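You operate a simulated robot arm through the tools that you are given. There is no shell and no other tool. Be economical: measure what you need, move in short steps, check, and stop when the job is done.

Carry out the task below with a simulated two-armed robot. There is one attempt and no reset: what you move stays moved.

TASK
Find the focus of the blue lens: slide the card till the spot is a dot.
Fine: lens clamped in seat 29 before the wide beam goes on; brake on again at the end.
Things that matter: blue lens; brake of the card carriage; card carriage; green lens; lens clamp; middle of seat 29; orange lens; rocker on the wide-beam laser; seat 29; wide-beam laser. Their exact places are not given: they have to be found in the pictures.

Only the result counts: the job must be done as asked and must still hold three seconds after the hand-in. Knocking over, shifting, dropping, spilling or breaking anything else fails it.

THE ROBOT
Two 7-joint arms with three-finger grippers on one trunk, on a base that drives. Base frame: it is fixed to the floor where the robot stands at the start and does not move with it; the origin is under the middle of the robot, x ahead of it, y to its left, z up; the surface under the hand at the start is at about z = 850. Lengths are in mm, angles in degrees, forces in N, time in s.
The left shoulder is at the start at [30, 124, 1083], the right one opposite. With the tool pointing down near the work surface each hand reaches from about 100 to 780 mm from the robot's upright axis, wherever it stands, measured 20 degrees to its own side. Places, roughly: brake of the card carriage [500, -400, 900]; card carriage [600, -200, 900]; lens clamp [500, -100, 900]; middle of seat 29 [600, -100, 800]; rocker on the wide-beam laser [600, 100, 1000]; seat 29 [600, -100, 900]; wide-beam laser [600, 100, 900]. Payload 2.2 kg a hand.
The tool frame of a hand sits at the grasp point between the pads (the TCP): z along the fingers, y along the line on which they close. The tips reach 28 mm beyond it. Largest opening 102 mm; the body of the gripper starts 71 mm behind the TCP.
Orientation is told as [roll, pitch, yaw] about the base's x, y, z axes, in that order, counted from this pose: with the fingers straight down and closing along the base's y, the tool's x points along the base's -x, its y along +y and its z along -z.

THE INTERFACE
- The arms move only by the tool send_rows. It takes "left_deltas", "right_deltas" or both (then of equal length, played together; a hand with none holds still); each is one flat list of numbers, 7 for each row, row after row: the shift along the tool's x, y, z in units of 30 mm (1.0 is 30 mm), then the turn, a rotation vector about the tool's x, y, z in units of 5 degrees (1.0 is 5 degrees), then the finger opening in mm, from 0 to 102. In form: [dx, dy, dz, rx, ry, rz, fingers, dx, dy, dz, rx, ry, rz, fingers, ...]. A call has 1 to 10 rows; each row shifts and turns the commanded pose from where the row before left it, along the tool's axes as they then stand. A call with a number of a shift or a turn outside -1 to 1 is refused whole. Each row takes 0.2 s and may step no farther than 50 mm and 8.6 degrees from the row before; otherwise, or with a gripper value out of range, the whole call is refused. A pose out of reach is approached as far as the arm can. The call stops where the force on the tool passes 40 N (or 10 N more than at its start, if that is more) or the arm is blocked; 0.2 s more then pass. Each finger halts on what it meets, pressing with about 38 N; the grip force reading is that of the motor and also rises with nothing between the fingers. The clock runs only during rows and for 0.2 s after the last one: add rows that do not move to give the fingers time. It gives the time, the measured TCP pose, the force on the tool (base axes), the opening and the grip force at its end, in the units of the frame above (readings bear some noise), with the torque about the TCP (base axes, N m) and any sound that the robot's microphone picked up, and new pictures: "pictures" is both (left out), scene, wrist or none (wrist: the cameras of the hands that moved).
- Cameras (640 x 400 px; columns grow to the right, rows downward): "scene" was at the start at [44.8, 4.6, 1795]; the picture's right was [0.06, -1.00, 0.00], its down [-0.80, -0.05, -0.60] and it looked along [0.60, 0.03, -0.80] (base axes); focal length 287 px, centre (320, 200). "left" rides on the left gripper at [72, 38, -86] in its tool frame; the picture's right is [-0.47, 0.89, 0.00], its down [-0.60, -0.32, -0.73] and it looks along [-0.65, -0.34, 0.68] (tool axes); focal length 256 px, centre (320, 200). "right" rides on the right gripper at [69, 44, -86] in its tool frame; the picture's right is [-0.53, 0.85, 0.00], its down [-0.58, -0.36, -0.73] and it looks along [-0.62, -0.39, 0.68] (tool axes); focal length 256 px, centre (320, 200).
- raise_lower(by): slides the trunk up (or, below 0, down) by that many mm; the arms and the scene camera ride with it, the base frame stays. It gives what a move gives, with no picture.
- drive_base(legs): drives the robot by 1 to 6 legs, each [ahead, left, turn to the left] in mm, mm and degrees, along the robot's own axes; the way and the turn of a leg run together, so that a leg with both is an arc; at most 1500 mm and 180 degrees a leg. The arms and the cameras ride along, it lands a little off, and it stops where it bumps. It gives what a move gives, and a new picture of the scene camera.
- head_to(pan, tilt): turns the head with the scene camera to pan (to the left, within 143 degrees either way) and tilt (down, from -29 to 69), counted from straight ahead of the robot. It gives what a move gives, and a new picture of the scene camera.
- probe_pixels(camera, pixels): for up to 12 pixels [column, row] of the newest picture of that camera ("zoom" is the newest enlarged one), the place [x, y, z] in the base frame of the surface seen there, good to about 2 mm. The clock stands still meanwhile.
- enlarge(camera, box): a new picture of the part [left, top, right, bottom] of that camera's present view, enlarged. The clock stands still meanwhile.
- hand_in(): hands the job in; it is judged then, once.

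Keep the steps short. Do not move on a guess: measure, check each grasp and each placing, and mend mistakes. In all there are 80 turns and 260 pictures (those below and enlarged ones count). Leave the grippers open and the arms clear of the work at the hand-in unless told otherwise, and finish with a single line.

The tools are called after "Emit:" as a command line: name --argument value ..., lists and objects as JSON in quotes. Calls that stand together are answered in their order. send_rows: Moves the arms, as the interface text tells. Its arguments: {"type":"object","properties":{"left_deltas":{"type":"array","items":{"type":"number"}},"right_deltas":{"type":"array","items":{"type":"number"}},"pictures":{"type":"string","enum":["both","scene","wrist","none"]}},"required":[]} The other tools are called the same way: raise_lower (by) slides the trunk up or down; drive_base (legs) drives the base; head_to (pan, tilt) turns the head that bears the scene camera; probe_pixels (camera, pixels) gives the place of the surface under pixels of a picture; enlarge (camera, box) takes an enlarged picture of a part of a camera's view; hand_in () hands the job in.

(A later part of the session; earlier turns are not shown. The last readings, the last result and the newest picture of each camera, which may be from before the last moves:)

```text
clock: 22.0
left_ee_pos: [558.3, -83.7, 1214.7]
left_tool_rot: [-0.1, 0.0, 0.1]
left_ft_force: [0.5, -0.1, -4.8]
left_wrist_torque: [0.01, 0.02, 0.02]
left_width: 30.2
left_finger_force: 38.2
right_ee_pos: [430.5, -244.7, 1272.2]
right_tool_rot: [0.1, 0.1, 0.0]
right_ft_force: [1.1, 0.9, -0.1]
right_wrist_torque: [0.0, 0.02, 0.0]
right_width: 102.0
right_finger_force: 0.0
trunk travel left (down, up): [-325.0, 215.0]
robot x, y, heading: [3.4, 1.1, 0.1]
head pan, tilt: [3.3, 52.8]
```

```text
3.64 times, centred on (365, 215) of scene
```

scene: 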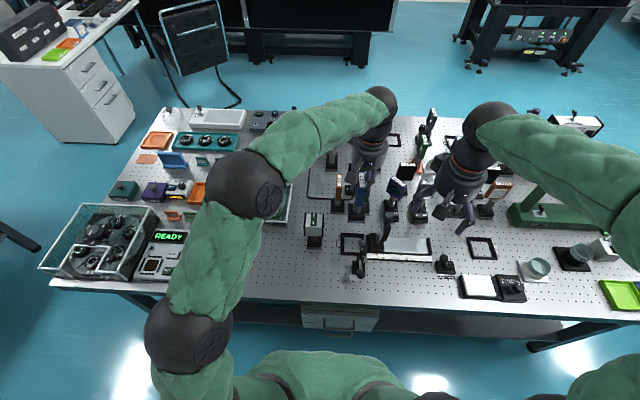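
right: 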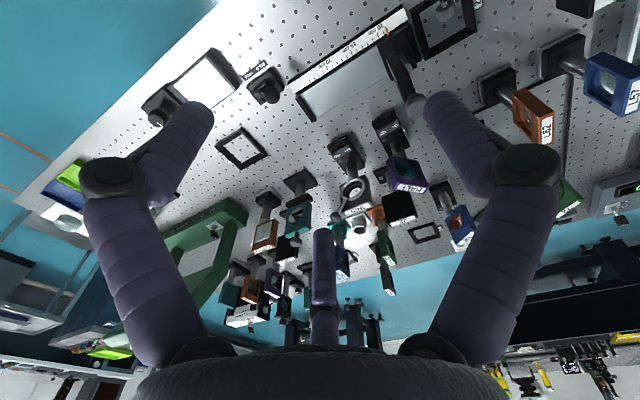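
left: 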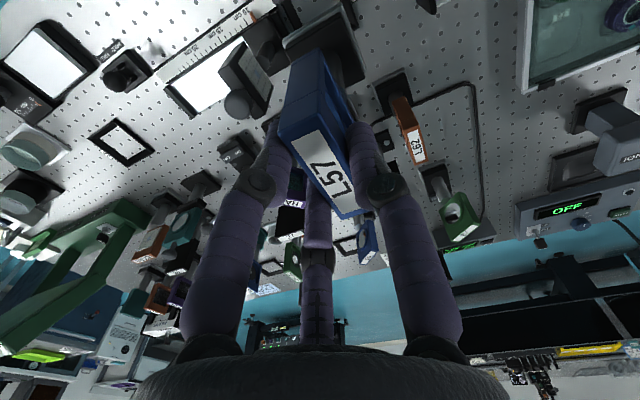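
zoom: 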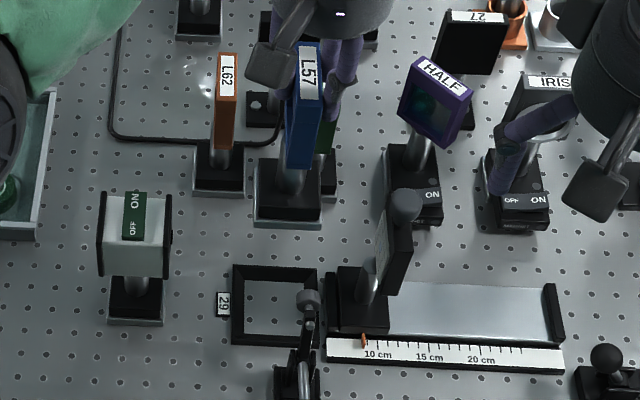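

I measure the lens base and the seat pocket precisely.

Emit:
probe_pixels --camera "zoom" --pixels '[[258, 221], [318, 222], [260, 213], [318, 213], [262, 162], [259, 190], [318, 175], [290, 205]]'

Emit:
enlarge --camera "scene" --box '[332, 225, 380, 265]'

Emit:
probe_pixels --camera "zoom" --pixels '[[118, 150], [118, 250], [108, 200], [150, 118], [250, 118], [300, 120], [355, 200], [383, 110], [115, 340], [115, 352], [200, 342], [160, 345]]'

```text
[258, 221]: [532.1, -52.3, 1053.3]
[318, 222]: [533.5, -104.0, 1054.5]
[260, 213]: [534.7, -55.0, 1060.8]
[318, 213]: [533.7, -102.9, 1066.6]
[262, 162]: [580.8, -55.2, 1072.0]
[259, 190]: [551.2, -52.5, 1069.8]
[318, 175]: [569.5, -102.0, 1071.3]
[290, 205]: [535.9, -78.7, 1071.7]
```

```text
10.00 times, centred on (356, 245) of scene
```

zoom: 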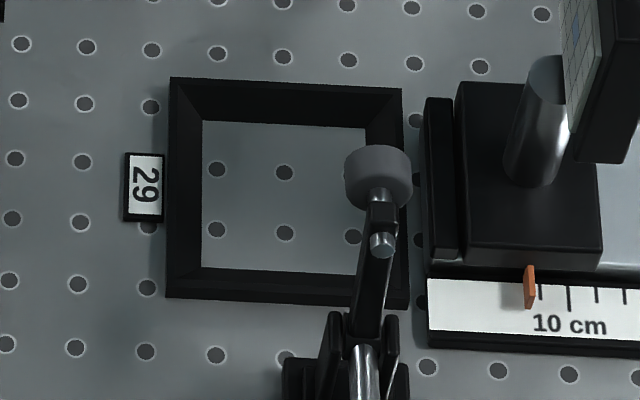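

```text
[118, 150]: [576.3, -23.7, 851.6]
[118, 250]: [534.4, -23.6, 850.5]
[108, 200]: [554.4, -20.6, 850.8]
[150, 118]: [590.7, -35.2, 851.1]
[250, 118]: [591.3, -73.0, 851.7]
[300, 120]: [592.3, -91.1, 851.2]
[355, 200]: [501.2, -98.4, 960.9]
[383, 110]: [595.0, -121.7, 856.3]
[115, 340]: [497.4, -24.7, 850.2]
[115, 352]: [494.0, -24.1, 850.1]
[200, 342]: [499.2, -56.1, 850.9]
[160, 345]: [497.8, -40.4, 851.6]
```

I probe the seat's pocket edges and the lens's tilt.

Emit:
probe_pixels --camera "zoom" --pixels '[[206, 126], [362, 132], [206, 264], [345, 268], [198, 200], [185, 200], [172, 80], [400, 90], [168, 296], [300, 300], [370, 250], [395, 130]]'

Emit:
enlarge --camera "scene" --box '[330, 165, 390, 225]'

Emit:
probe_pixels --camera "left" --pixels '[[285, 140], [308, 127], [340, 215], [357, 206], [305, 57], [325, 52], [290, 45], [350, 20]]'

```text
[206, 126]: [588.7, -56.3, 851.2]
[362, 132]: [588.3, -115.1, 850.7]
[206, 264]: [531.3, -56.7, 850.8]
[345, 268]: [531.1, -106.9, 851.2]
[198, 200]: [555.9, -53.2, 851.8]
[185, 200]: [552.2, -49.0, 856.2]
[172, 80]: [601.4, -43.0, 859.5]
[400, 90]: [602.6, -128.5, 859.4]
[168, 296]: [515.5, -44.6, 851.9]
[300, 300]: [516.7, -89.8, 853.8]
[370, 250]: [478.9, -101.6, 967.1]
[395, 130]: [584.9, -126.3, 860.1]
```

```text
6.67 times, centred on (360, 195) of scene
```

zoom: 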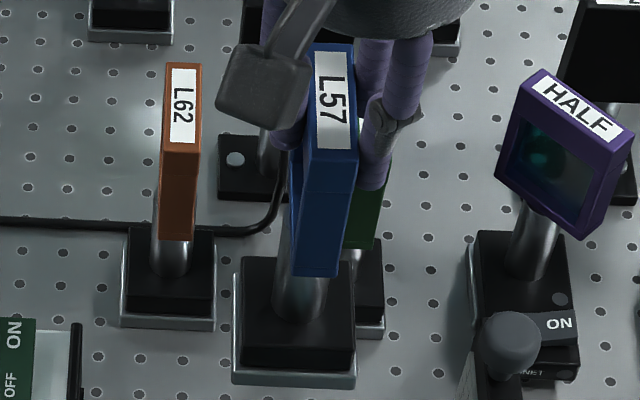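

```text
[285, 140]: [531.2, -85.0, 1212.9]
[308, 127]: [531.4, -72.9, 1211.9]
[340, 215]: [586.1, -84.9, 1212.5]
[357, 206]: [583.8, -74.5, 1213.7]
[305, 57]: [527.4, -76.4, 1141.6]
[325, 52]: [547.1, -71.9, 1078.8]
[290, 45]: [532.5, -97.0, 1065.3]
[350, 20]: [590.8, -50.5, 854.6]
```

Pocket centre is about (559.5, −86) and the lens centre is about (558.2, −78.5), so I shift by +1.3 in x and −7.5 in y. I then descend to about 20 mm above the table.

Emit:
send_rows --left_deltas '[-0.05, -0.25, 0, 0, 0, 0, 5, 0, 0, 0.8, 0, 0, 0, 5, 0, 0, 0.8, 0, 0, 0, 5, 0, 0, 0.8, 0, 0, 0, 5, 0, 0, 0.8, 0, 0, 0, 5, 0, 0, 0.8, 0, 0, 0, 5, 0, 0, 0.8, 0, 0, 0, 5, 0, 0, 0.6, 0, 0, 0, 5, 0, 0, 0, 0, 0, 0, 5]' --pictures "both"

Emit:
enlarge --camera "scene" --box '[320, 185, 400, 265]'

Emit:
enlarge --camera "left" --box '[220, 0, 420, 125]'

```text
clock: 24.0
left_ee_pos: [559.4, -94.5, 1054.1]
left_tool_rot: [-0.1, 0.0, 0.1]
left_ft_force: [-0.1, -0.1, -4.4]
left_wrist_torque: [-0.03, 0.0, 0.03]
left_width: 30.2
left_finger_force: 37.7
right_ee_pos: [429.1, -245.1, 1272.7]
right_tool_rot: [0.0, 0.1, -0.1]
right_ft_force: [-0.5, -0.2, -0.8]
right_wrist_torque: [-0.03, 0.0, 0.0]
right_width: 102.1
right_finger_force: 0.1
trunk travel left (down, up): [-325.0, 215.0]
robot x, y, heading: [-0.7, 0.7, 0.3]
head pan, tilt: [3.3, 52.8]
```

scene: 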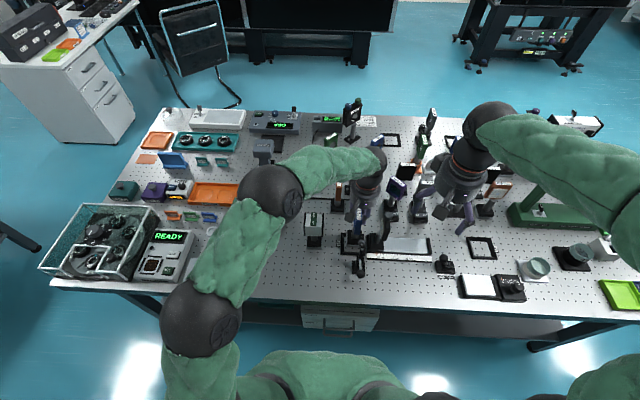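
left: 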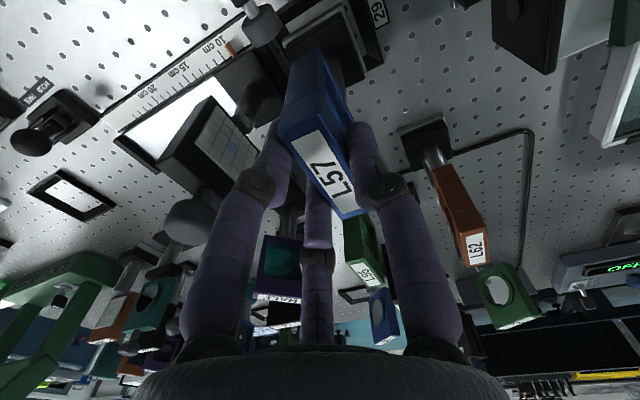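

```text
5.00 times, centred on (360, 225) of scene
```

zoom: 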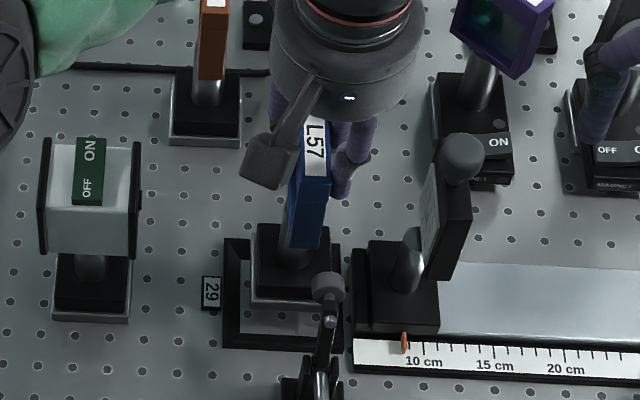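

```text
3.20 times, centred on (320, 62) of left
```

zoom: 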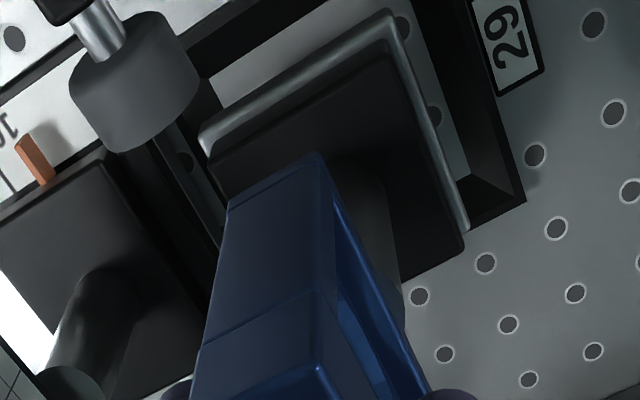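

I check the base corners against the pocket from the wrist zoom.

Emit:
probe_pixels --camera "zoom" --pixels '[[215, 170], [380, 62], [455, 240], [385, 20], [465, 225], [205, 140], [300, 110]]'

Emit:
enlarge --camera "scene" --box '[340, 215, 380, 255]'

Emit:
probe_pixels --camera "zoom" --pixels '[[100, 260], [95, 275], [250, 285], [100, 200], [110, 90], [95, 290], [400, 100], [395, 200]]'

```text
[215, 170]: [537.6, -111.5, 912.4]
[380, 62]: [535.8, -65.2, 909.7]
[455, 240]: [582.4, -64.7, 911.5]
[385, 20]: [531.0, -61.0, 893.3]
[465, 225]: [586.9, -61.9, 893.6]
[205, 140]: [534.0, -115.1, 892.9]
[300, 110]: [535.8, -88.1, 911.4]
```

```text
10.00 times, centred on (360, 235) of scene
```

zoom: 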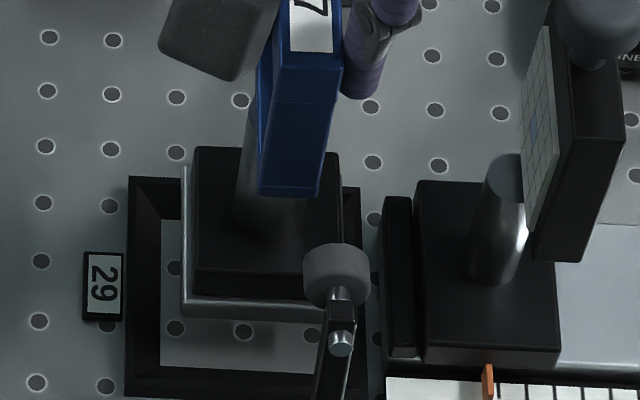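

```text
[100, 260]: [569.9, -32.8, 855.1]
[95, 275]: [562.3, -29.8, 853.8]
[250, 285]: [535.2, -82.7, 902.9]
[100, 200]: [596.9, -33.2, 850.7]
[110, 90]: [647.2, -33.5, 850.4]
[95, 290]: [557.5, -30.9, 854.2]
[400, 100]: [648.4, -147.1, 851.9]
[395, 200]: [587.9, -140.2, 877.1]
```

The foot centre is (559, −88), so it needs +2 mm in y. I go down 25 mm, then 1.5 mm steps until contact.

Emit:
send_rows --left_deltas '[0, 0.07, 0, 0, 0, 0, 5, 0, 0, 0.4, 0, 0, 0, 5, 0, 0, 0.4, 0, 0, 0, 5, 0, 0, 0, 0, 0, 0, 5, 0, 0, 0.06, 0, 0, 0, 5, 0, 0, 0.06, 0, 0, 0, 5, 0, 0, 0.05, 0, 0, 0, 5, 0, 0, 0, 0, 0, 0, 5]' --pictures "both"

Emit:
enlarge --camera "scene" --box '[335, 210, 385, 260]'

```text
clock: 25.8
left_ee_pos: [558.9, -90.6, 1024.5]
left_tool_rot: [0.0, 0.0, -0.1]
left_ft_force: [-0.4, -0.7, -4.7]
left_wrist_torque: [-0.05, 0.01, 0.03]
left_width: 30.3
left_finger_force: 37.9
right_ee_pos: [429.3, -245.0, 1271.8]
right_tool_rot: [0.0, 0.0, 0.1]
right_ft_force: [-0.2, 0.7, -0.1]
right_wrist_torque: [0.0, 0.02, -0.02]
right_width: 101.9
right_finger_force: 0.1
trunk travel left (down, up): [-325.0, 215.0]
robot x, y, heading: [-2.2, 3.1, -0.1]
head pan, tilt: [3.3, 52.8]
```

scene: 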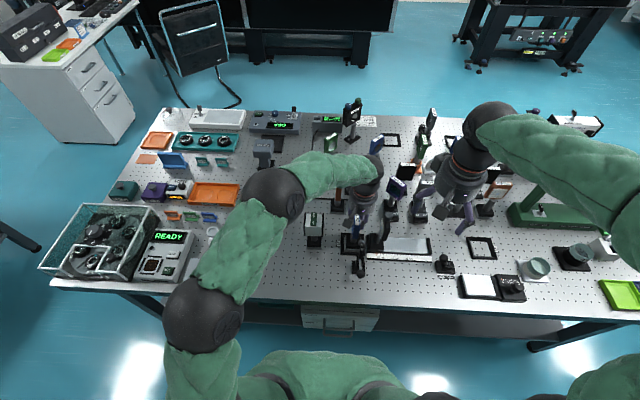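
left: 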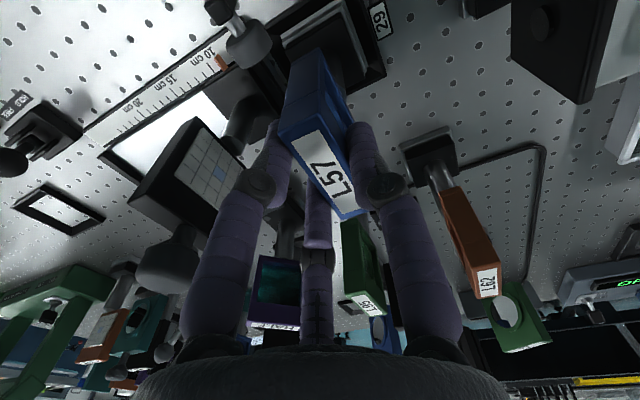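

```text
8.00 times, centred on (360, 235) of scene
```

zoom: 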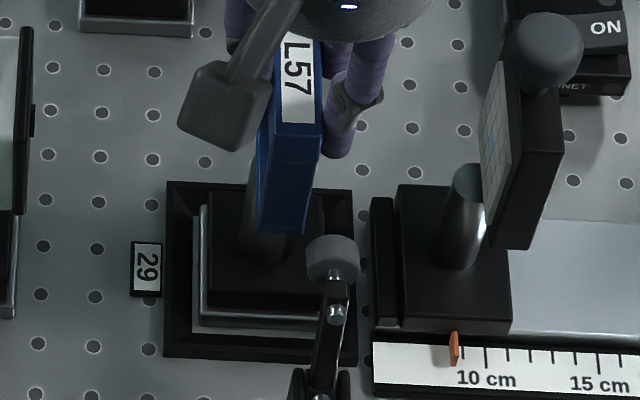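

The foot is inside the pocket, slightly above the floor. I lower in 1 mm steps.

Emit:
send_rows --left_deltas '[0, 0, 0.04, 0, 0, 0, 5, 0, 0, 0.04, 0, 0, 0, 5, 0, 0, 0, 0, 0, 0, 5]' --pictures "none"

Emit:
enlarge --camera "scene" --box '[335, 210, 385, 260]'

Emit:
probe_pixels --camera "zoom" --pixels '[[204, 312], [305, 322], [206, 200], [212, 300], [300, 308], [216, 195], [195, 330], [206, 260]]'

```text
clock: 26.6
left_ee_pos: [560.6, -93.6, 1024.4]
left_tool_rot: [-0.1, 0.0, 0.0]
left_ft_force: [-2.1, -0.4, 2.5]
left_wrist_torque: [0.14, 0.32, 0.08]
left_width: 30.2
left_finger_force: 37.8
right_ee_pos: [428.0, -245.3, 1273.7]
right_tool_rot: [0.0, 0.0, 0.0]
right_ft_force: [0.7, -0.6, 0.1]
right_wrist_torque: [-0.05, 0.01, 0.01]
right_width: 102.0
right_finger_force: 0.1
trunk travel left (down, up): [-325.0, 215.0]
robot x, y, heading: [3.2, -1.0, 0.2]
head pan, tilt: [3.3, 52.8]
```

```text
8.00 times, centred on (360, 235) of scene
```

zoom: 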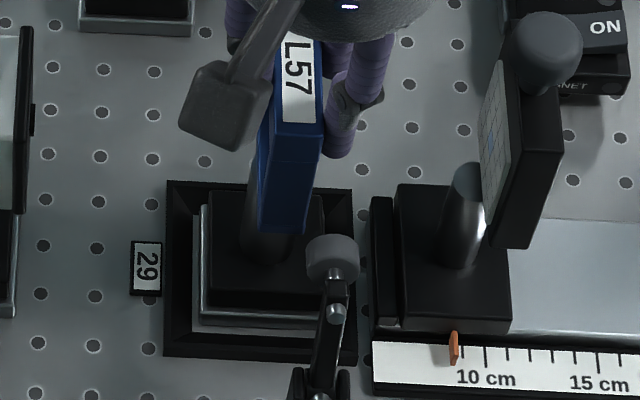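

```text
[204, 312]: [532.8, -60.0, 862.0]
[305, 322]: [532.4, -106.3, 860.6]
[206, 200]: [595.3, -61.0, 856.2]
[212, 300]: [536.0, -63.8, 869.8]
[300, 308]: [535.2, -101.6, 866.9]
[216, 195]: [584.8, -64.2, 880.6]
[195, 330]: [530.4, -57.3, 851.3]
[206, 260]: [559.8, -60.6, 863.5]
```

It rests on the floor of the seat, centred to within 1 mm. I open the fingers to 62 and rise.

Emit:
send_rows --left_deltas '[0, 0, 0, 0, 0, 0, 34, 0, 0, 0, 0, 0, 0, 45, 0, 0, 0, 0, 0, 0, 62, 0, 0, 0, 0, 0, 0, 62, 0, 0, -0.5, 0, 0, 0, 62, 0, 0, -0.9, 0, 0, 0, 62, 0, 0, -0.9, 0, 0, 0, 62, 0, 0, -0.9, 0, 0, 0, 62, 0, 0, -0.9, 0, 0, 0, 62]' --pictures "both"

Emit:
enlarge --camera "scene" --box '[335, 195, 405, 265]'

```text
clock: 28.6
left_ee_pos: [559.6, -93.6, 1146.5]
left_tool_rot: [-0.1, -0.1, 0.0]
left_ft_force: [-0.2, -0.1, -0.2]
left_wrist_torque: [-0.03, -0.02, 0.0]
left_width: 62.1
left_finger_force: 0.0
right_ee_pos: [428.4, -244.9, 1273.4]
right_tool_rot: [0.0, -0.1, -0.1]
right_ft_force: [-0.7, 0.0, 0.3]
right_wrist_torque: [-0.02, 0.01, -0.01]
right_width: 101.8
right_finger_force: 0.0
trunk travel left (down, up): [-325.0, 215.0]
robot x, y, heading: [2.1, -0.1, 0.0]
head pan, tilt: [3.3, 52.8]
```

scene: 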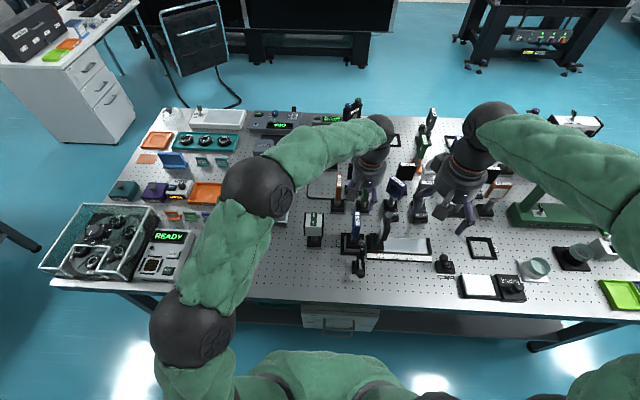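
left: 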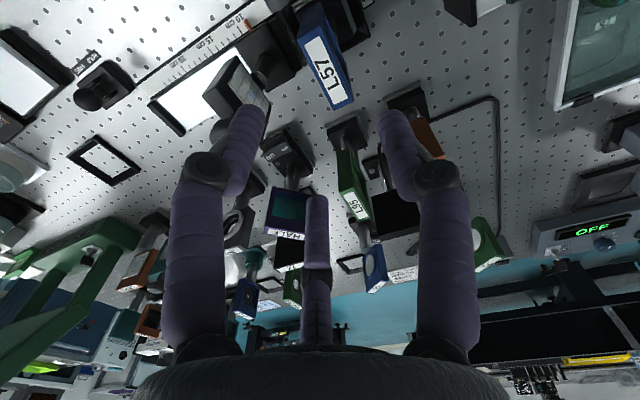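

```text
5.71 times, centred on (370, 230) of scene
```

zoom: 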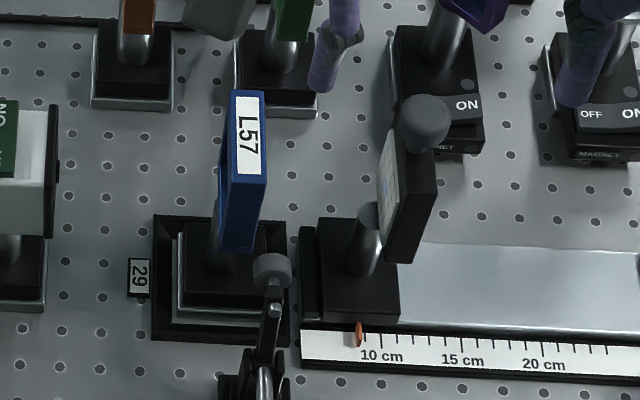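

The lens stands freely in seat 29. I move the left hand away toward the laser, and look closely at the clamp.

Emit:
send_rows --left_deltas '[0, 0.9, -0.3, 0, 0, 0, 62, 0, 0.9, 0, 0, 0, 0, 62, 0, 0.9, 0, 0, 0, 0, 62, 0, 0.9, 0, 0, 0, 0, 62, 0, 0.9, 0, 0, 0, 0, 62, 0, 0.9, 0, 0, 0, 0, 62]' --pictures "scene"

Emit:
enlarge --camera "scene" --box '[340, 235, 390, 285]'

Emit:
probe_pixels --camera "zoom" --pixels '[[258, 330], [262, 350], [225, 150], [210, 220], [240, 240], [240, 290], [180, 280], [290, 280], [190, 330], [285, 340], [215, 105], [190, 110]]'

```text
clock: 30.0
left_ee_pos: [558.6, 71.1, 1154.0]
left_tool_rot: [-0.2, 0.0, 0.0]
left_ft_force: [0.0, 0.1, -0.2]
left_wrist_torque: [0.0, 0.0, 0.01]
left_width: 62.2
left_finger_force: 0.2
right_ee_pos: [428.5, -245.1, 1273.2]
right_tool_rot: [0.1, 0.0, 0.0]
right_ft_force: [0.4, -0.8, 0.0]
right_wrist_torque: [-0.03, -0.02, -0.01]
right_width: 101.8
right_finger_force: 0.0
trunk travel left (down, up): [-325.0, 215.0]
robot x, y, heading: [0.1, -1.4, 0.0]
head pan, tilt: [3.3, 52.8]
```

scene: 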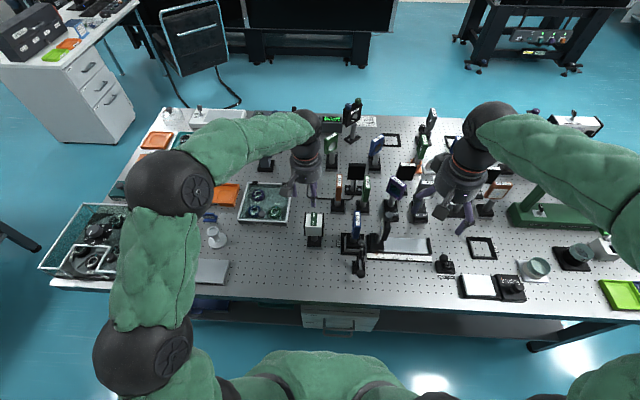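

```text
8.00 times, centred on (365, 260) of scene
```

zoom: 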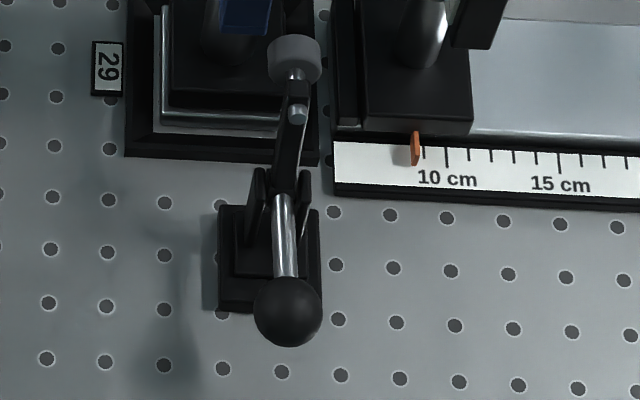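

```text
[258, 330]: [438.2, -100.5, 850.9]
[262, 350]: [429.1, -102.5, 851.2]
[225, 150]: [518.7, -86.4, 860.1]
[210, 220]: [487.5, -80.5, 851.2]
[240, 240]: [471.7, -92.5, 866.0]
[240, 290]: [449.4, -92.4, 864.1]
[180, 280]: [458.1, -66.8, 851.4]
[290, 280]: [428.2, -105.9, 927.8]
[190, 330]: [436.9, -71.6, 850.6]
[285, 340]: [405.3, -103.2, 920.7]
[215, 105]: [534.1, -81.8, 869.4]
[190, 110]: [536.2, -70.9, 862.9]
```

The clamp handle ball is near (412, −103, 928) and its arm is raised. The right hand will take the ball and swing it up and forward. I bring it above the ball first.

Emit:
send_rows --right_deltas '[0.11, 0.95, 0.9, 0, 0, 0, 80, 0.11, 0.95, 0.9, 0, 0, 0, 80, 0.11, 0.95, 0.9, 0, 0, 0, 80, 0.11, 0.95, 0.9, 0, 0, 0, 80, 0.11, 0.95, 0.9, 0, 0, 0, 80, 0, 0, 0.9, 0, 0, 0, 80, 0, 0, 0.9, 0, 0, 0, 80, 0, 0, 0, 0, 0, 0, 80]' --pictures "both"

Emit:
enlarge --camera "right" --box '[220, 0, 420, 125]'

```text
clock: 31.8
left_ee_pos: [558.8, 69.7, 1154.4]
left_tool_rot: [-0.1, 0.0, 0.1]
left_ft_force: [0.0, 0.9, 0.2]
left_wrist_torque: [-0.03, -0.02, 0.02]
left_width: 62.2
left_finger_force: 0.0
right_ee_pos: [411.2, -101.3, 1084.5]
right_tool_rot: [0.0, 0.0, -0.1]
right_ft_force: [0.2, -0.3, 0.3]
right_wrist_torque: [0.02, 0.01, 0.0]
right_width: 80.3
right_finger_force: 0.0
trunk travel left (down, up): [-325.0, 215.0]
robot x, y, heading: [-1.4, -0.7, 0.0]
head pan, tilt: [3.3, 52.8]
```

scene: 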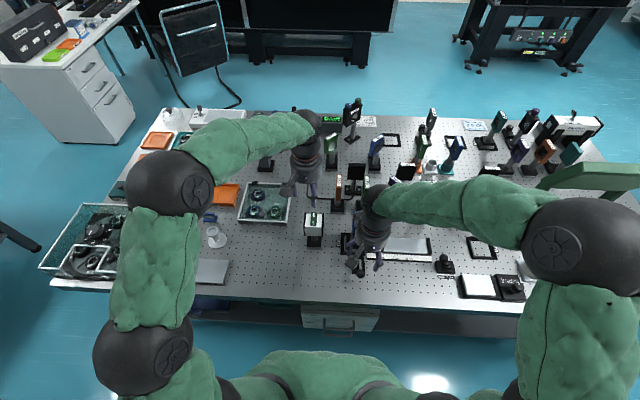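
right: 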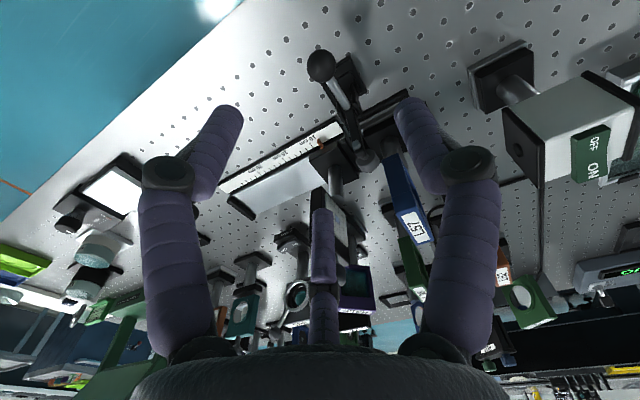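

```text
3.20 times, centred on (320, 62) of right
```

zoom: 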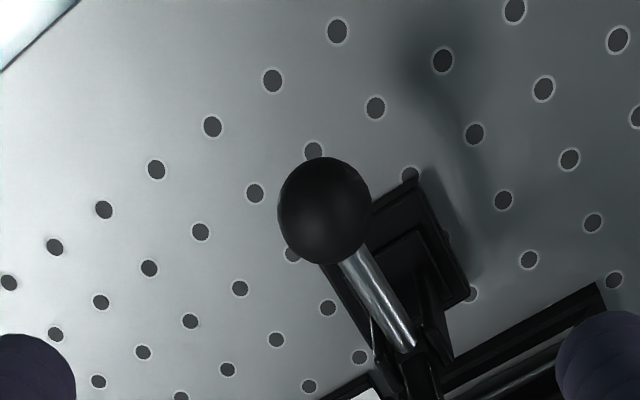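

Emit:
probe_pixels --camera "zoom" --pixels '[[325, 210], [325, 165], [290, 210], [362, 205], [325, 250], [375, 290], [405, 335], [425, 370]]'

Emit:
probe_pixels --camera "right" --pixels '[[348, 125], [352, 145], [366, 160], [350, 110]]'

```text
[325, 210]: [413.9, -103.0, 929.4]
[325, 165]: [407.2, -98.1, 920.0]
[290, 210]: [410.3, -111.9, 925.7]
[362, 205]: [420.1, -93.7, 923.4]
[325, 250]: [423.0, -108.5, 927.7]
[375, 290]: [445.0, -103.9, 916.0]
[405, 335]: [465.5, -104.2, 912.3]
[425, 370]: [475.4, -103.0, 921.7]
```

```text
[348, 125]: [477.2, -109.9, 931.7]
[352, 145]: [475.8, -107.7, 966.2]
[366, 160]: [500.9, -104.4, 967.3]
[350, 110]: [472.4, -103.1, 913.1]
```

Ball centre is about (416, −103, 920). I lower the right hand around it and close.

Emit:
send_rows --right_deltas '[-0.16, -0.06, 0.9, 0, 0, 0, 80, 0, 0, 0.9, 0, 0, 0, 80, 0, 0, 0.9, 0, 0, 0, 80, 0, 0, 0.9, 0, 0, 0, 80, 0, 0, 0.9, 0, 0, 0, 80, 0, 0, 0.9, 0, 0, 0, 80, 0, 0, 0, 0, 0, 0, 70]' --pictures "both"

Emit:
enlarge --camera "right" --box '[200, 0, 440, 200]'

Emit:
enlarge --camera "scene" --box '[330, 200, 420, 290]'

```text
clock: 33.4
left_ee_pos: [558.3, 69.0, 1153.6]
left_tool_rot: [-0.1, 0.0, 0.1]
left_ft_force: [0.1, 0.2, 0.0]
left_wrist_torque: [-0.01, 0.0, -0.03]
left_width: 62.2
left_finger_force: 0.2
right_ee_pos: [417.5, -104.4, 922.0]
right_tool_rot: [0.1, 0.0, -0.1]
right_ft_force: [-0.6, 0.1, 0.5]
right_wrist_torque: [0.05, -0.04, -0.01]
right_width: 69.7
right_finger_force: 0.0
trunk travel left (down, up): [-325.0, 215.0]
robot x, y, heading: [-2.1, -1.6, 0.2]
head pan, tilt: [3.3, 52.8]
```

scene: 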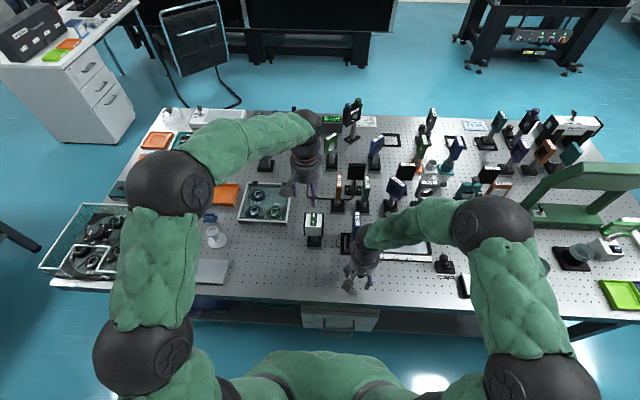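
right: 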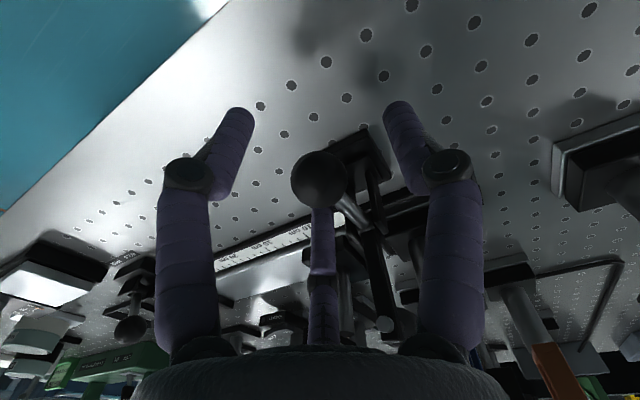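

```text
2.00 times, centred on (320, 100) of right
```

zoom: 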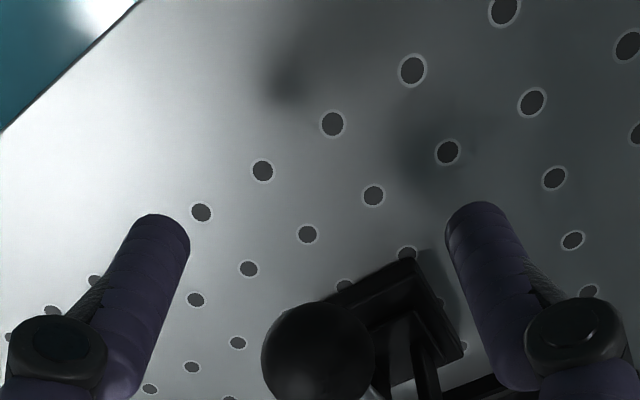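

```text
4.44 times, centred on (375, 245) of scene
```

zoom: 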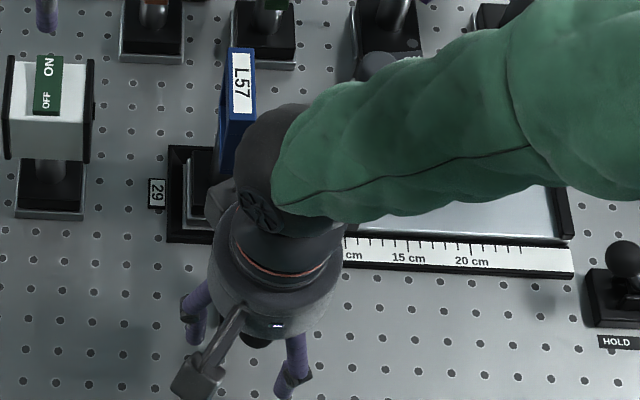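

The ball lies between the fingers. I close on it.

Emit:
send_rows --right_deltas '[0, 0, 0, 0, 0, 0, 50, 0, 0, 0, 0, 0, 0, 35, 0, 0, 0, 0, 0, 0, 25, 0, 0, 0, 0, 0, 0, 20, 0, 0, 0, 0, 0, 0, 15, 0, 0, 0, 0, 0, 0, 15]' --pictures "wrist"

```text
clock: 34.8
left_ee_pos: [559.5, 66.4, 1153.3]
left_tool_rot: [0.0, 0.0, 0.0]
left_ft_force: [0.6, -1.1, -0.3]
left_wrist_torque: [0.0, 0.01, 0.0]
left_width: 62.2
left_finger_force: 0.2
right_ee_pos: [417.9, -105.8, 923.0]
right_tool_rot: [0.1, -0.1, -0.1]
right_ft_force: [8.9, -24.5, 3.2]
right_wrist_torque: [-0.39, -0.16, -1.03]
right_width: 27.7
right_finger_force: 44.8
trunk travel left (down, up): [-325.0, 215.0]
robot x, y, heading: [-1.4, 2.5, -0.3]
head pan, tilt: [3.3, 52.8]
```

right: 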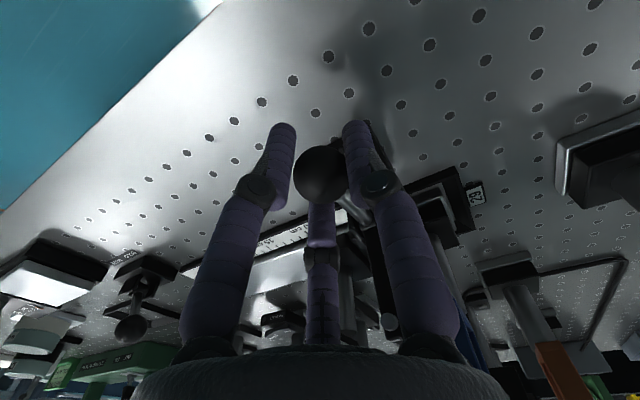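

There is a side force of −24 N in y, so the hand sits a bit too far toward −y. I loosen to 34, shift +3 mm in y and re-close lightly.

Emit:
send_rows --right_deltas '[0, 0, 0, 0, 0, 0, 36, 0, 0.1, 0, 0, 0, 0, 36, 0, 0, 0, 0, 0, 0, 29, 0, 0, 0, 0, 0, 0, 29]' --pictures "wrist"

```text
clock: 35.8
left_ee_pos: [558.3, 65.8, 1154.1]
left_tool_rot: [0.1, 0.0, -0.1]
left_ft_force: [0.0, 0.9, -0.2]
left_wrist_torque: [-0.02, 0.03, -0.03]
left_width: 61.8
left_finger_force: 0.0
right_ee_pos: [414.0, -104.7, 920.5]
right_tool_rot: [-0.1, 0.5, 0.1]
right_ft_force: [-7.0, -34.1, -7.9]
right_wrist_torque: [-0.24, 0.47, -0.81]
right_width: 36.6
right_finger_force: 5.3
trunk travel left (down, up): [-325.0, 215.0]
robot x, y, heading: [-1.3, 0.0, 0.2]
head pan, tilt: [3.3, 52.8]
```

right: 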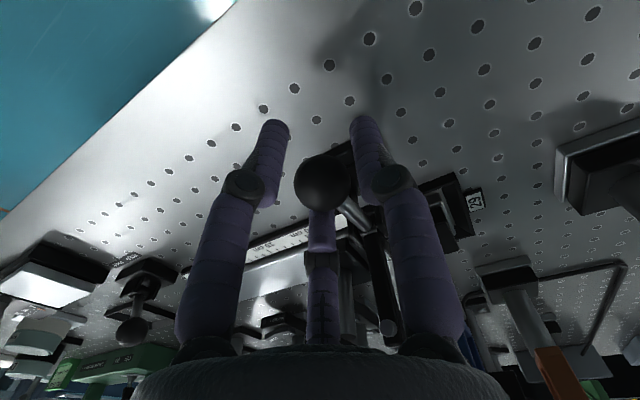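

The side force grew, so the correction goes the other way. I open wider and shift −y by 5 mm.

Emit:
send_rows --right_deltas '[0, 0, 0, 0, 0, 0, 50, 0, -0.17, 0, 0, 0, 0, 50, 0, 0, 0, 0, 0, 0, 50]' --pictures "wrist"

Emit:
enlarge --camera "right" --box '[200, 80, 440, 230]'

Emit:
probe_pixels --camera "right" --pixels '[[323, 185], [268, 145], [365, 145], [323, 225]]'

```text
clock: 36.6
left_ee_pos: [558.3, 69.6, 1154.8]
left_tool_rot: [-0.1, 0.0, 0.0]
left_ft_force: [-0.2, -0.3, 0.8]
left_wrist_torque: [-0.01, 0.0, 0.02]
left_width: 62.1
left_finger_force: 0.2
right_ee_pos: [417.6, -103.1, 922.4]
right_tool_rot: [0.0, 0.0, 0.1]
right_ft_force: [-0.4, -0.8, -0.4]
right_wrist_torque: [-0.02, -0.02, -0.03]
right_width: 49.7
right_finger_force: 0.2
trunk travel left (down, up): [-325.0, 215.0]
robot x, y, heading: [1.8, 2.5, -0.3]
head pan, tilt: [3.3, 52.8]
```

right: 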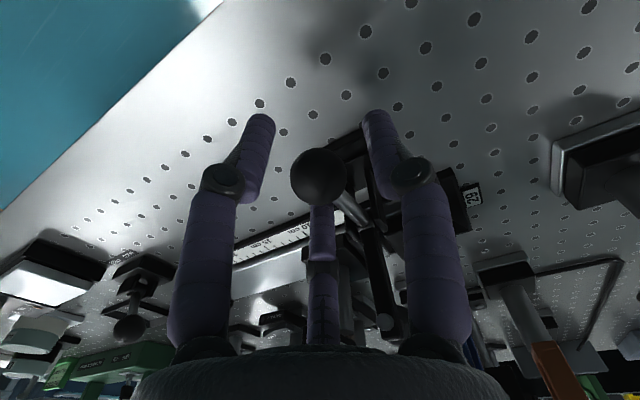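

```text
2.67 times, centred on (320, 155) of right
```

zoom: 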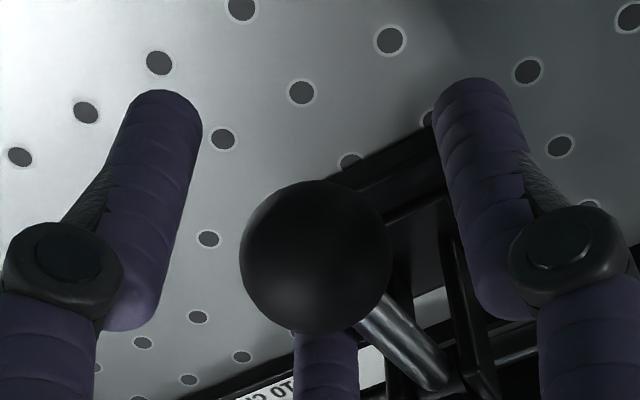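

```text
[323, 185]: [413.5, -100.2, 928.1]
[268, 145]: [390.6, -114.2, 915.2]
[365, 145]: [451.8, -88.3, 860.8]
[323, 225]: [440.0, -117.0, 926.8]
```

The finger on the (+x, −y) side hits the handle rod. With the hand at yaw +90° the rod runs between two fingers and the single finger sits behind the ball. I rise 75 mm and turn.

Emit:
send_rows --right_deltas '[0, 0, -0.5, 0, 0, 0, 80, 0, 0, -1, 0, 0, 0, 80, 0, 0, -1, 0, 0, 0, 80, 0, 0, 0, 0, 0, -1, 80, 0, 0, 0, 0, 0, -1, 80, 0, 0, 0, 0, 0, -1, 80, 0, 0, 0, 0, 0, -1, 80, 0, 0, 0, 0, 0, -1, 80, 0, 0, 0, 0, 0, -1, 80, 0, 0, 0, 0, 0, -1, 80]' --pictures "none"

Emit:
send_rows --right_deltas '[0, 0, 0, 0, 0, -1, 80, 0, 0, 0, 0, 0, -1, 80, 0, 0, 0, 0, 0, -1, 80, 0, 0, 0, 0, 0, -1, 80, 0, 0, 0, 0, 0, -1, 80, 0, 0, 0, 0, 0, -1, 80, 0, 0, 0, 0, 0, -1, 80, 0, 0, 0, 0, 0, -1, 80, 0, 0, 0, 0, 0, -1, 80, 0, 0, 0, 0, 0, -1, 80]' --pictures "none"

Emit:
send_rows --right_deltas '[0, 0, 0, 0, 0, -1, 80, 0, 0, 0, 0, 0, 0, 80]' --pictures "both"

```text
clock: 38.8
left_ee_pos: [559.7, 69.1, 1153.8]
left_tool_rot: [-0.1, 0.0, 0.0]
left_ft_force: [-0.3, 0.6, 0.5]
left_wrist_torque: [0.0, -0.05, 0.0]
left_width: 62.0
left_finger_force: 0.0
right_ee_pos: [415.9, -107.3, 997.7]
right_tool_rot: [0.2, 0.0, 35.1]
right_ft_force: [-0.7, -0.3, 0.2]
right_wrist_torque: [0.01, -0.01, -0.02]
right_width: 80.0
right_finger_force: 0.2
trunk travel left (down, up): [-325.0, 215.0]
robot x, y, heading: [-1.6, 3.2, 0.3]
head pan, tilt: [3.3, 52.8]
```

```text
clock: 41.0
left_ee_pos: [558.4, 69.8, 1154.4]
left_tool_rot: [-0.1, 0.0, 0.0]
left_ft_force: [-0.3, 0.3, 0.6]
left_wrist_torque: [-0.03, -0.02, 0.02]
left_width: 62.3
left_finger_force: 0.0
right_ee_pos: [417.3, -106.5, 996.3]
right_tool_rot: [0.0, 0.0, 85.0]
right_ft_force: [0.0, -1.0, 0.9]
right_wrist_torque: [0.01, -0.03, -0.03]
right_width: 80.0
right_finger_force: 0.0
trunk travel left (down, up): [-325.0, 215.0]
robot x, y, heading: [0.7, -1.0, 0.1]
head pan, tilt: [3.3, 52.8]
```

```text
clock: 41.6
left_ee_pos: [559.2, 69.7, 1153.7]
left_tool_rot: [-0.1, 0.1, 0.0]
left_ft_force: [0.1, 0.2, 0.0]
left_wrist_torque: [-0.02, 0.0, 0.0]
left_width: 62.2
left_finger_force: 0.0
right_ee_pos: [417.3, -106.5, 997.3]
right_tool_rot: [0.0, 0.0, 90.1]
right_ft_force: [-0.4, -0.5, -0.4]
right_wrist_torque: [0.0, 0.01, 0.02]
right_width: 80.0
right_finger_force: 0.0
trunk travel left (down, up): [-325.0, 215.0]
robot x, y, heading: [1.2, 0.0, 0.0]
head pan, tilt: [3.3, 52.8]
```

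scene: 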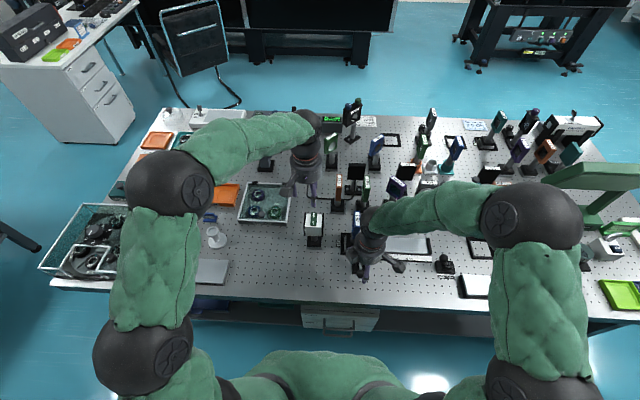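
right: 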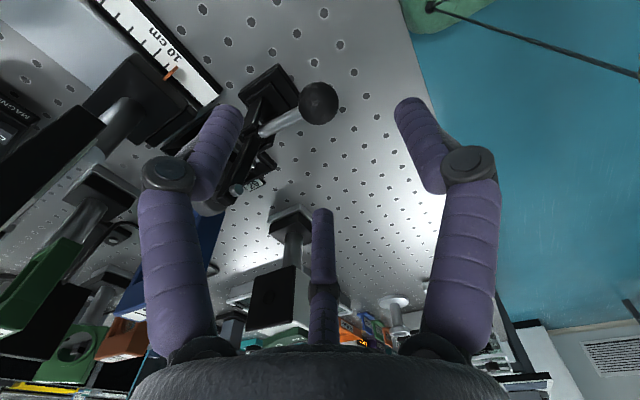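

Now I probe the ball again.

Emit:
probe_pixels --camera "right" --pixels '[[319, 100], [319, 85], [305, 102], [333, 100], [319, 118], [285, 122]]'

```text
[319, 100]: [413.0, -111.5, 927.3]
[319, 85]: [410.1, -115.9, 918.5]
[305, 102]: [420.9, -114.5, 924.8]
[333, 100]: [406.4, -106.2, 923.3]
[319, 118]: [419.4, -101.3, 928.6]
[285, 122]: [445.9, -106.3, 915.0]
```

Ball centre is about (415, −105, 917). I go down to TCP z ≈ 922 and close in steps.

Emit:
send_rows --right_deltas '[-0.04, 0.07, 0.8, 0, 0, 0, 80, 0, 0, 0.8, 0, 0, 0, 80, 0, 0, 0.9, 0, 0, 0, 80, 0, 0, 0, 0, 0, 0, 60, 0, 0, 0, 0, 0, 0, 45, 0, 0, 0, 0, 0, 0, 34, 0, 0, 0, 0, 0, 0, 28, 0, 0, 0, 0, 0, 0, 24]' --pictures "wrist"

Emit:
enlarge --camera "right" --box '[200, 60, 440, 210]'

```text
clock: 43.4
left_ee_pos: [559.0, 67.2, 1154.3]
left_tool_rot: [0.0, 0.0, 0.1]
left_ft_force: [1.4, 0.8, -0.5]
left_wrist_torque: [0.01, 0.03, 0.01]
left_width: 62.2
left_finger_force: 0.0
right_ee_pos: [415.2, -105.2, 922.8]
right_tool_rot: [0.0, -0.1, 90.0]
right_ft_force: [4.1, -9.1, -2.4]
right_wrist_torque: [0.0, -0.02, 0.0]
right_width: 30.7
right_finger_force: 4.6
trunk travel left (down, up): [-325.0, 215.0]
robot x, y, heading: [0.5, 2.5, -0.1]
head pan, tilt: [3.3, 52.8]
```

right: 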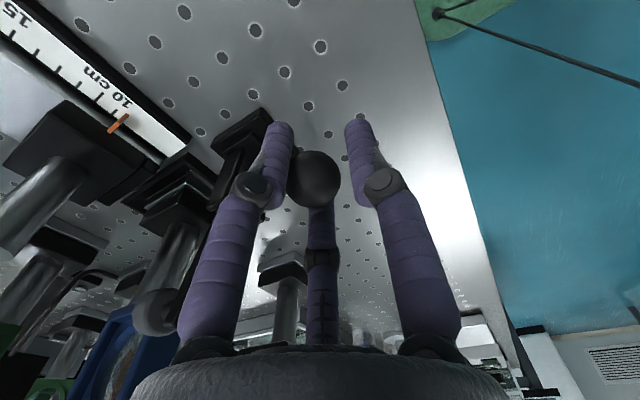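

```text
2.67 times, centred on (320, 135) of right
```

zoom: 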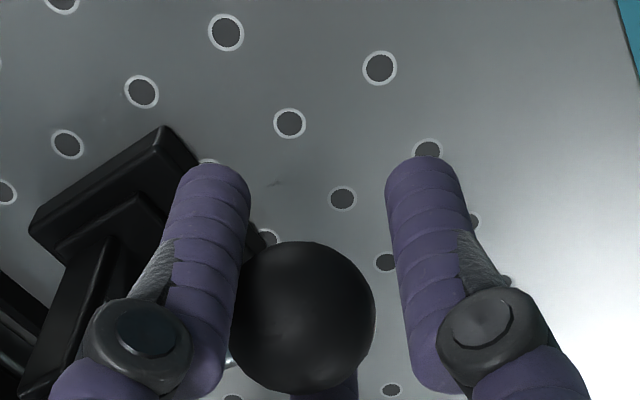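

The ball touches the image-left finger first, so I shift the hand by (+2, −1.5) mm and close.

Emit:
send_rows --right_deltas '[0, 0, 0, 0, 0, 0, 36, 0.06, -0.08, 0, 0, 0, 0, 34, 0, 0, 0, 0, 0, 0, 28, 0, 0, 0, 0, 0, 0, 22, 0, 0, 0, 0, 0, 0, 20]' --pictures "wrist"

```text
clock: 44.6
left_ee_pos: [559.2, 69.6, 1154.0]
left_tool_rot: [-0.1, 0.0, 0.0]
left_ft_force: [-0.4, -0.7, 0.1]
left_wrist_torque: [0.0, 0.01, -0.04]
left_width: 62.0
left_finger_force: 0.1
right_ee_pos: [417.2, -105.7, 920.9]
right_tool_rot: [0.0, -0.1, 90.0]
right_ft_force: [0.7, 0.6, -1.3]
right_wrist_torque: [0.03, 0.05, -0.02]
right_width: 28.9
right_finger_force: 6.4
trunk travel left (down, up): [-325.0, 215.0]
robot x, y, heading: [-0.8, 0.8, 0.0]
head pan, tilt: [3.3, 52.8]
```

right: 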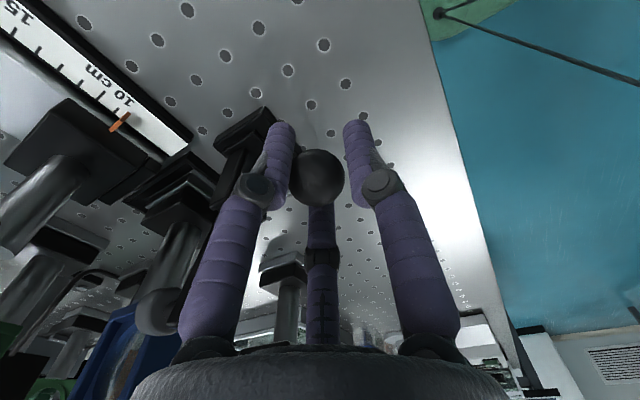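

Balanced now. I close fully and try a small upward move of 12 mm.

Emit:
send_rows --right_deltas '[0, 0, 0, 0, 0, 0, 12, 0, 0, 0, 0, 0, 0, 12, 0, -0.03, -0.2, 0, 0, 0, 12, 0, -0.06, -0.2, 0, 0, 0, 12, 0, 0, 0, 0, 0, 0, 12]' --pictures "wrist"

```text
clock: 45.8
left_ee_pos: [560.3, 71.5, 1153.5]
left_tool_rot: [-0.1, 0.1, 0.0]
left_ft_force: [0.1, -0.3, 0.2]
left_wrist_torque: [0.04, 0.0, 0.02]
left_width: 62.1
left_finger_force: 0.1
right_ee_pos: [419.2, -105.4, 932.9]
right_tool_rot: [0.0, 0.0, 90.0]
right_ft_force: [6.4, 11.9, -16.9]
right_wrist_torque: [0.4, 0.7, -0.05]
right_width: 26.8
right_finger_force: 44.6
trunk travel left (down, up): [-325.0, 215.0]
robot x, y, heading: [2.5, -1.5, -0.1]
head pan, tilt: [3.3, 52.8]
```

right: 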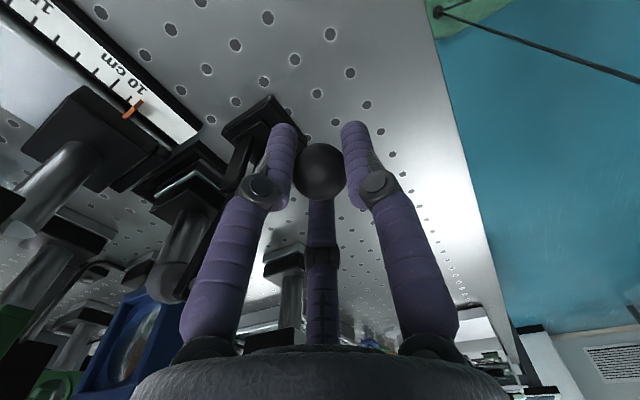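

The handle follows. I continue along the arc about the pivot (≈ (468, 905)) up to about 60°.

Emit:
send_rows --right_deltas '[0, -0.14, -0.17, 0, 0, 0, 12, 0, -0.17, -0.16, 0, 0, 0, 12, 0, -0.18, -0.15, 0, 0, 0, 12, 0, -0.19, -0.13, 0, 0, 0, 12, 0, 0, 0, 0, 0, 0, 12]' --pictures "wrist"

Emit:
enlarge --camera "scene" --box '[330, 200, 420, 290]'

```text
clock: 46.8
left_ee_pos: [558.9, 69.3, 1156.1]
left_tool_rot: [0.0, 0.0, 0.0]
left_ft_force: [-0.3, -0.6, -0.2]
left_wrist_torque: [0.05, 0.03, -0.03]
left_width: 61.9
left_finger_force: 0.0
right_ee_pos: [428.4, -104.7, 948.6]
right_tool_rot: [1.1, 0.2, 90.1]
right_ft_force: [-16.4, 8.3, 17.0]
right_wrist_torque: [0.65, -0.15, -0.03]
right_width: 27.3
right_finger_force: 44.9
trunk travel left (down, up): [-325.0, 215.0]
robot x, y, heading: [-2.2, -0.7, -0.1]
head pan, tilt: [3.3, 52.8]
stopped in row 4 (right hand): the force on the tool passed its limit at 43 N (the readings are from after the stop); the commanded pose is now the measured one
```

right: 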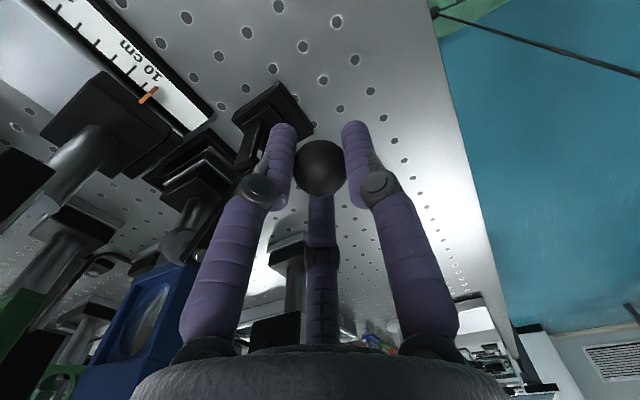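

```text
4.44 times, centred on (375, 245) of scene
```

zoom: 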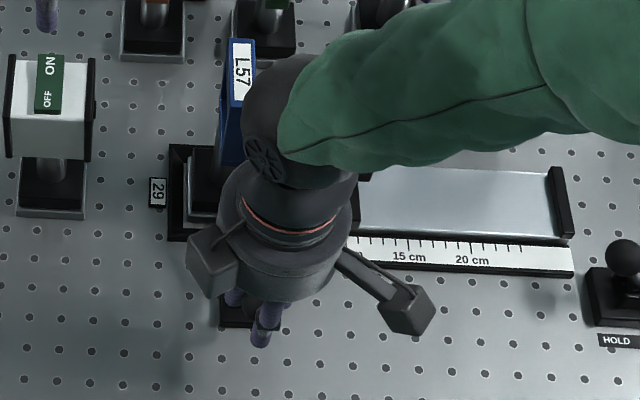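

The force is radial, so my pivot was a bit low. The refit gives pivot ≈ (474, 912) and radius 58. I continue with smaller steps.

Emit:
send_rows --right_deltas '[0, -0.14, -0.18, 0, 0, 0, 12, 0, -0.18, -0.17, 0, 0, 0, 12, 0, 0, 0, 0, 0, 0, 12]' --pictures "none"

```text
clock: 47.6
left_ee_pos: [556.5, 71.7, 1155.7]
left_tool_rot: [-0.2, -0.2, 0.0]
left_ft_force: [1.0, -0.8, 0.6]
left_wrist_torque: [0.01, 0.03, 0.04]
left_width: 62.3
left_finger_force: 0.1
right_ee_pos: [441.4, -106.7, 960.6]
right_tool_rot: [0.5, 0.1, 90.1]
right_ft_force: [-8.5, 16.0, 16.5]
right_wrist_torque: [0.11, -0.02, 0.06]
right_width: 26.9
right_finger_force: 44.5
trunk travel left (down, up): [-325.0, 215.0]
robot x, y, heading: [-3.4, 0.3, -0.1]
head pan, tilt: [3.3, 52.8]
```

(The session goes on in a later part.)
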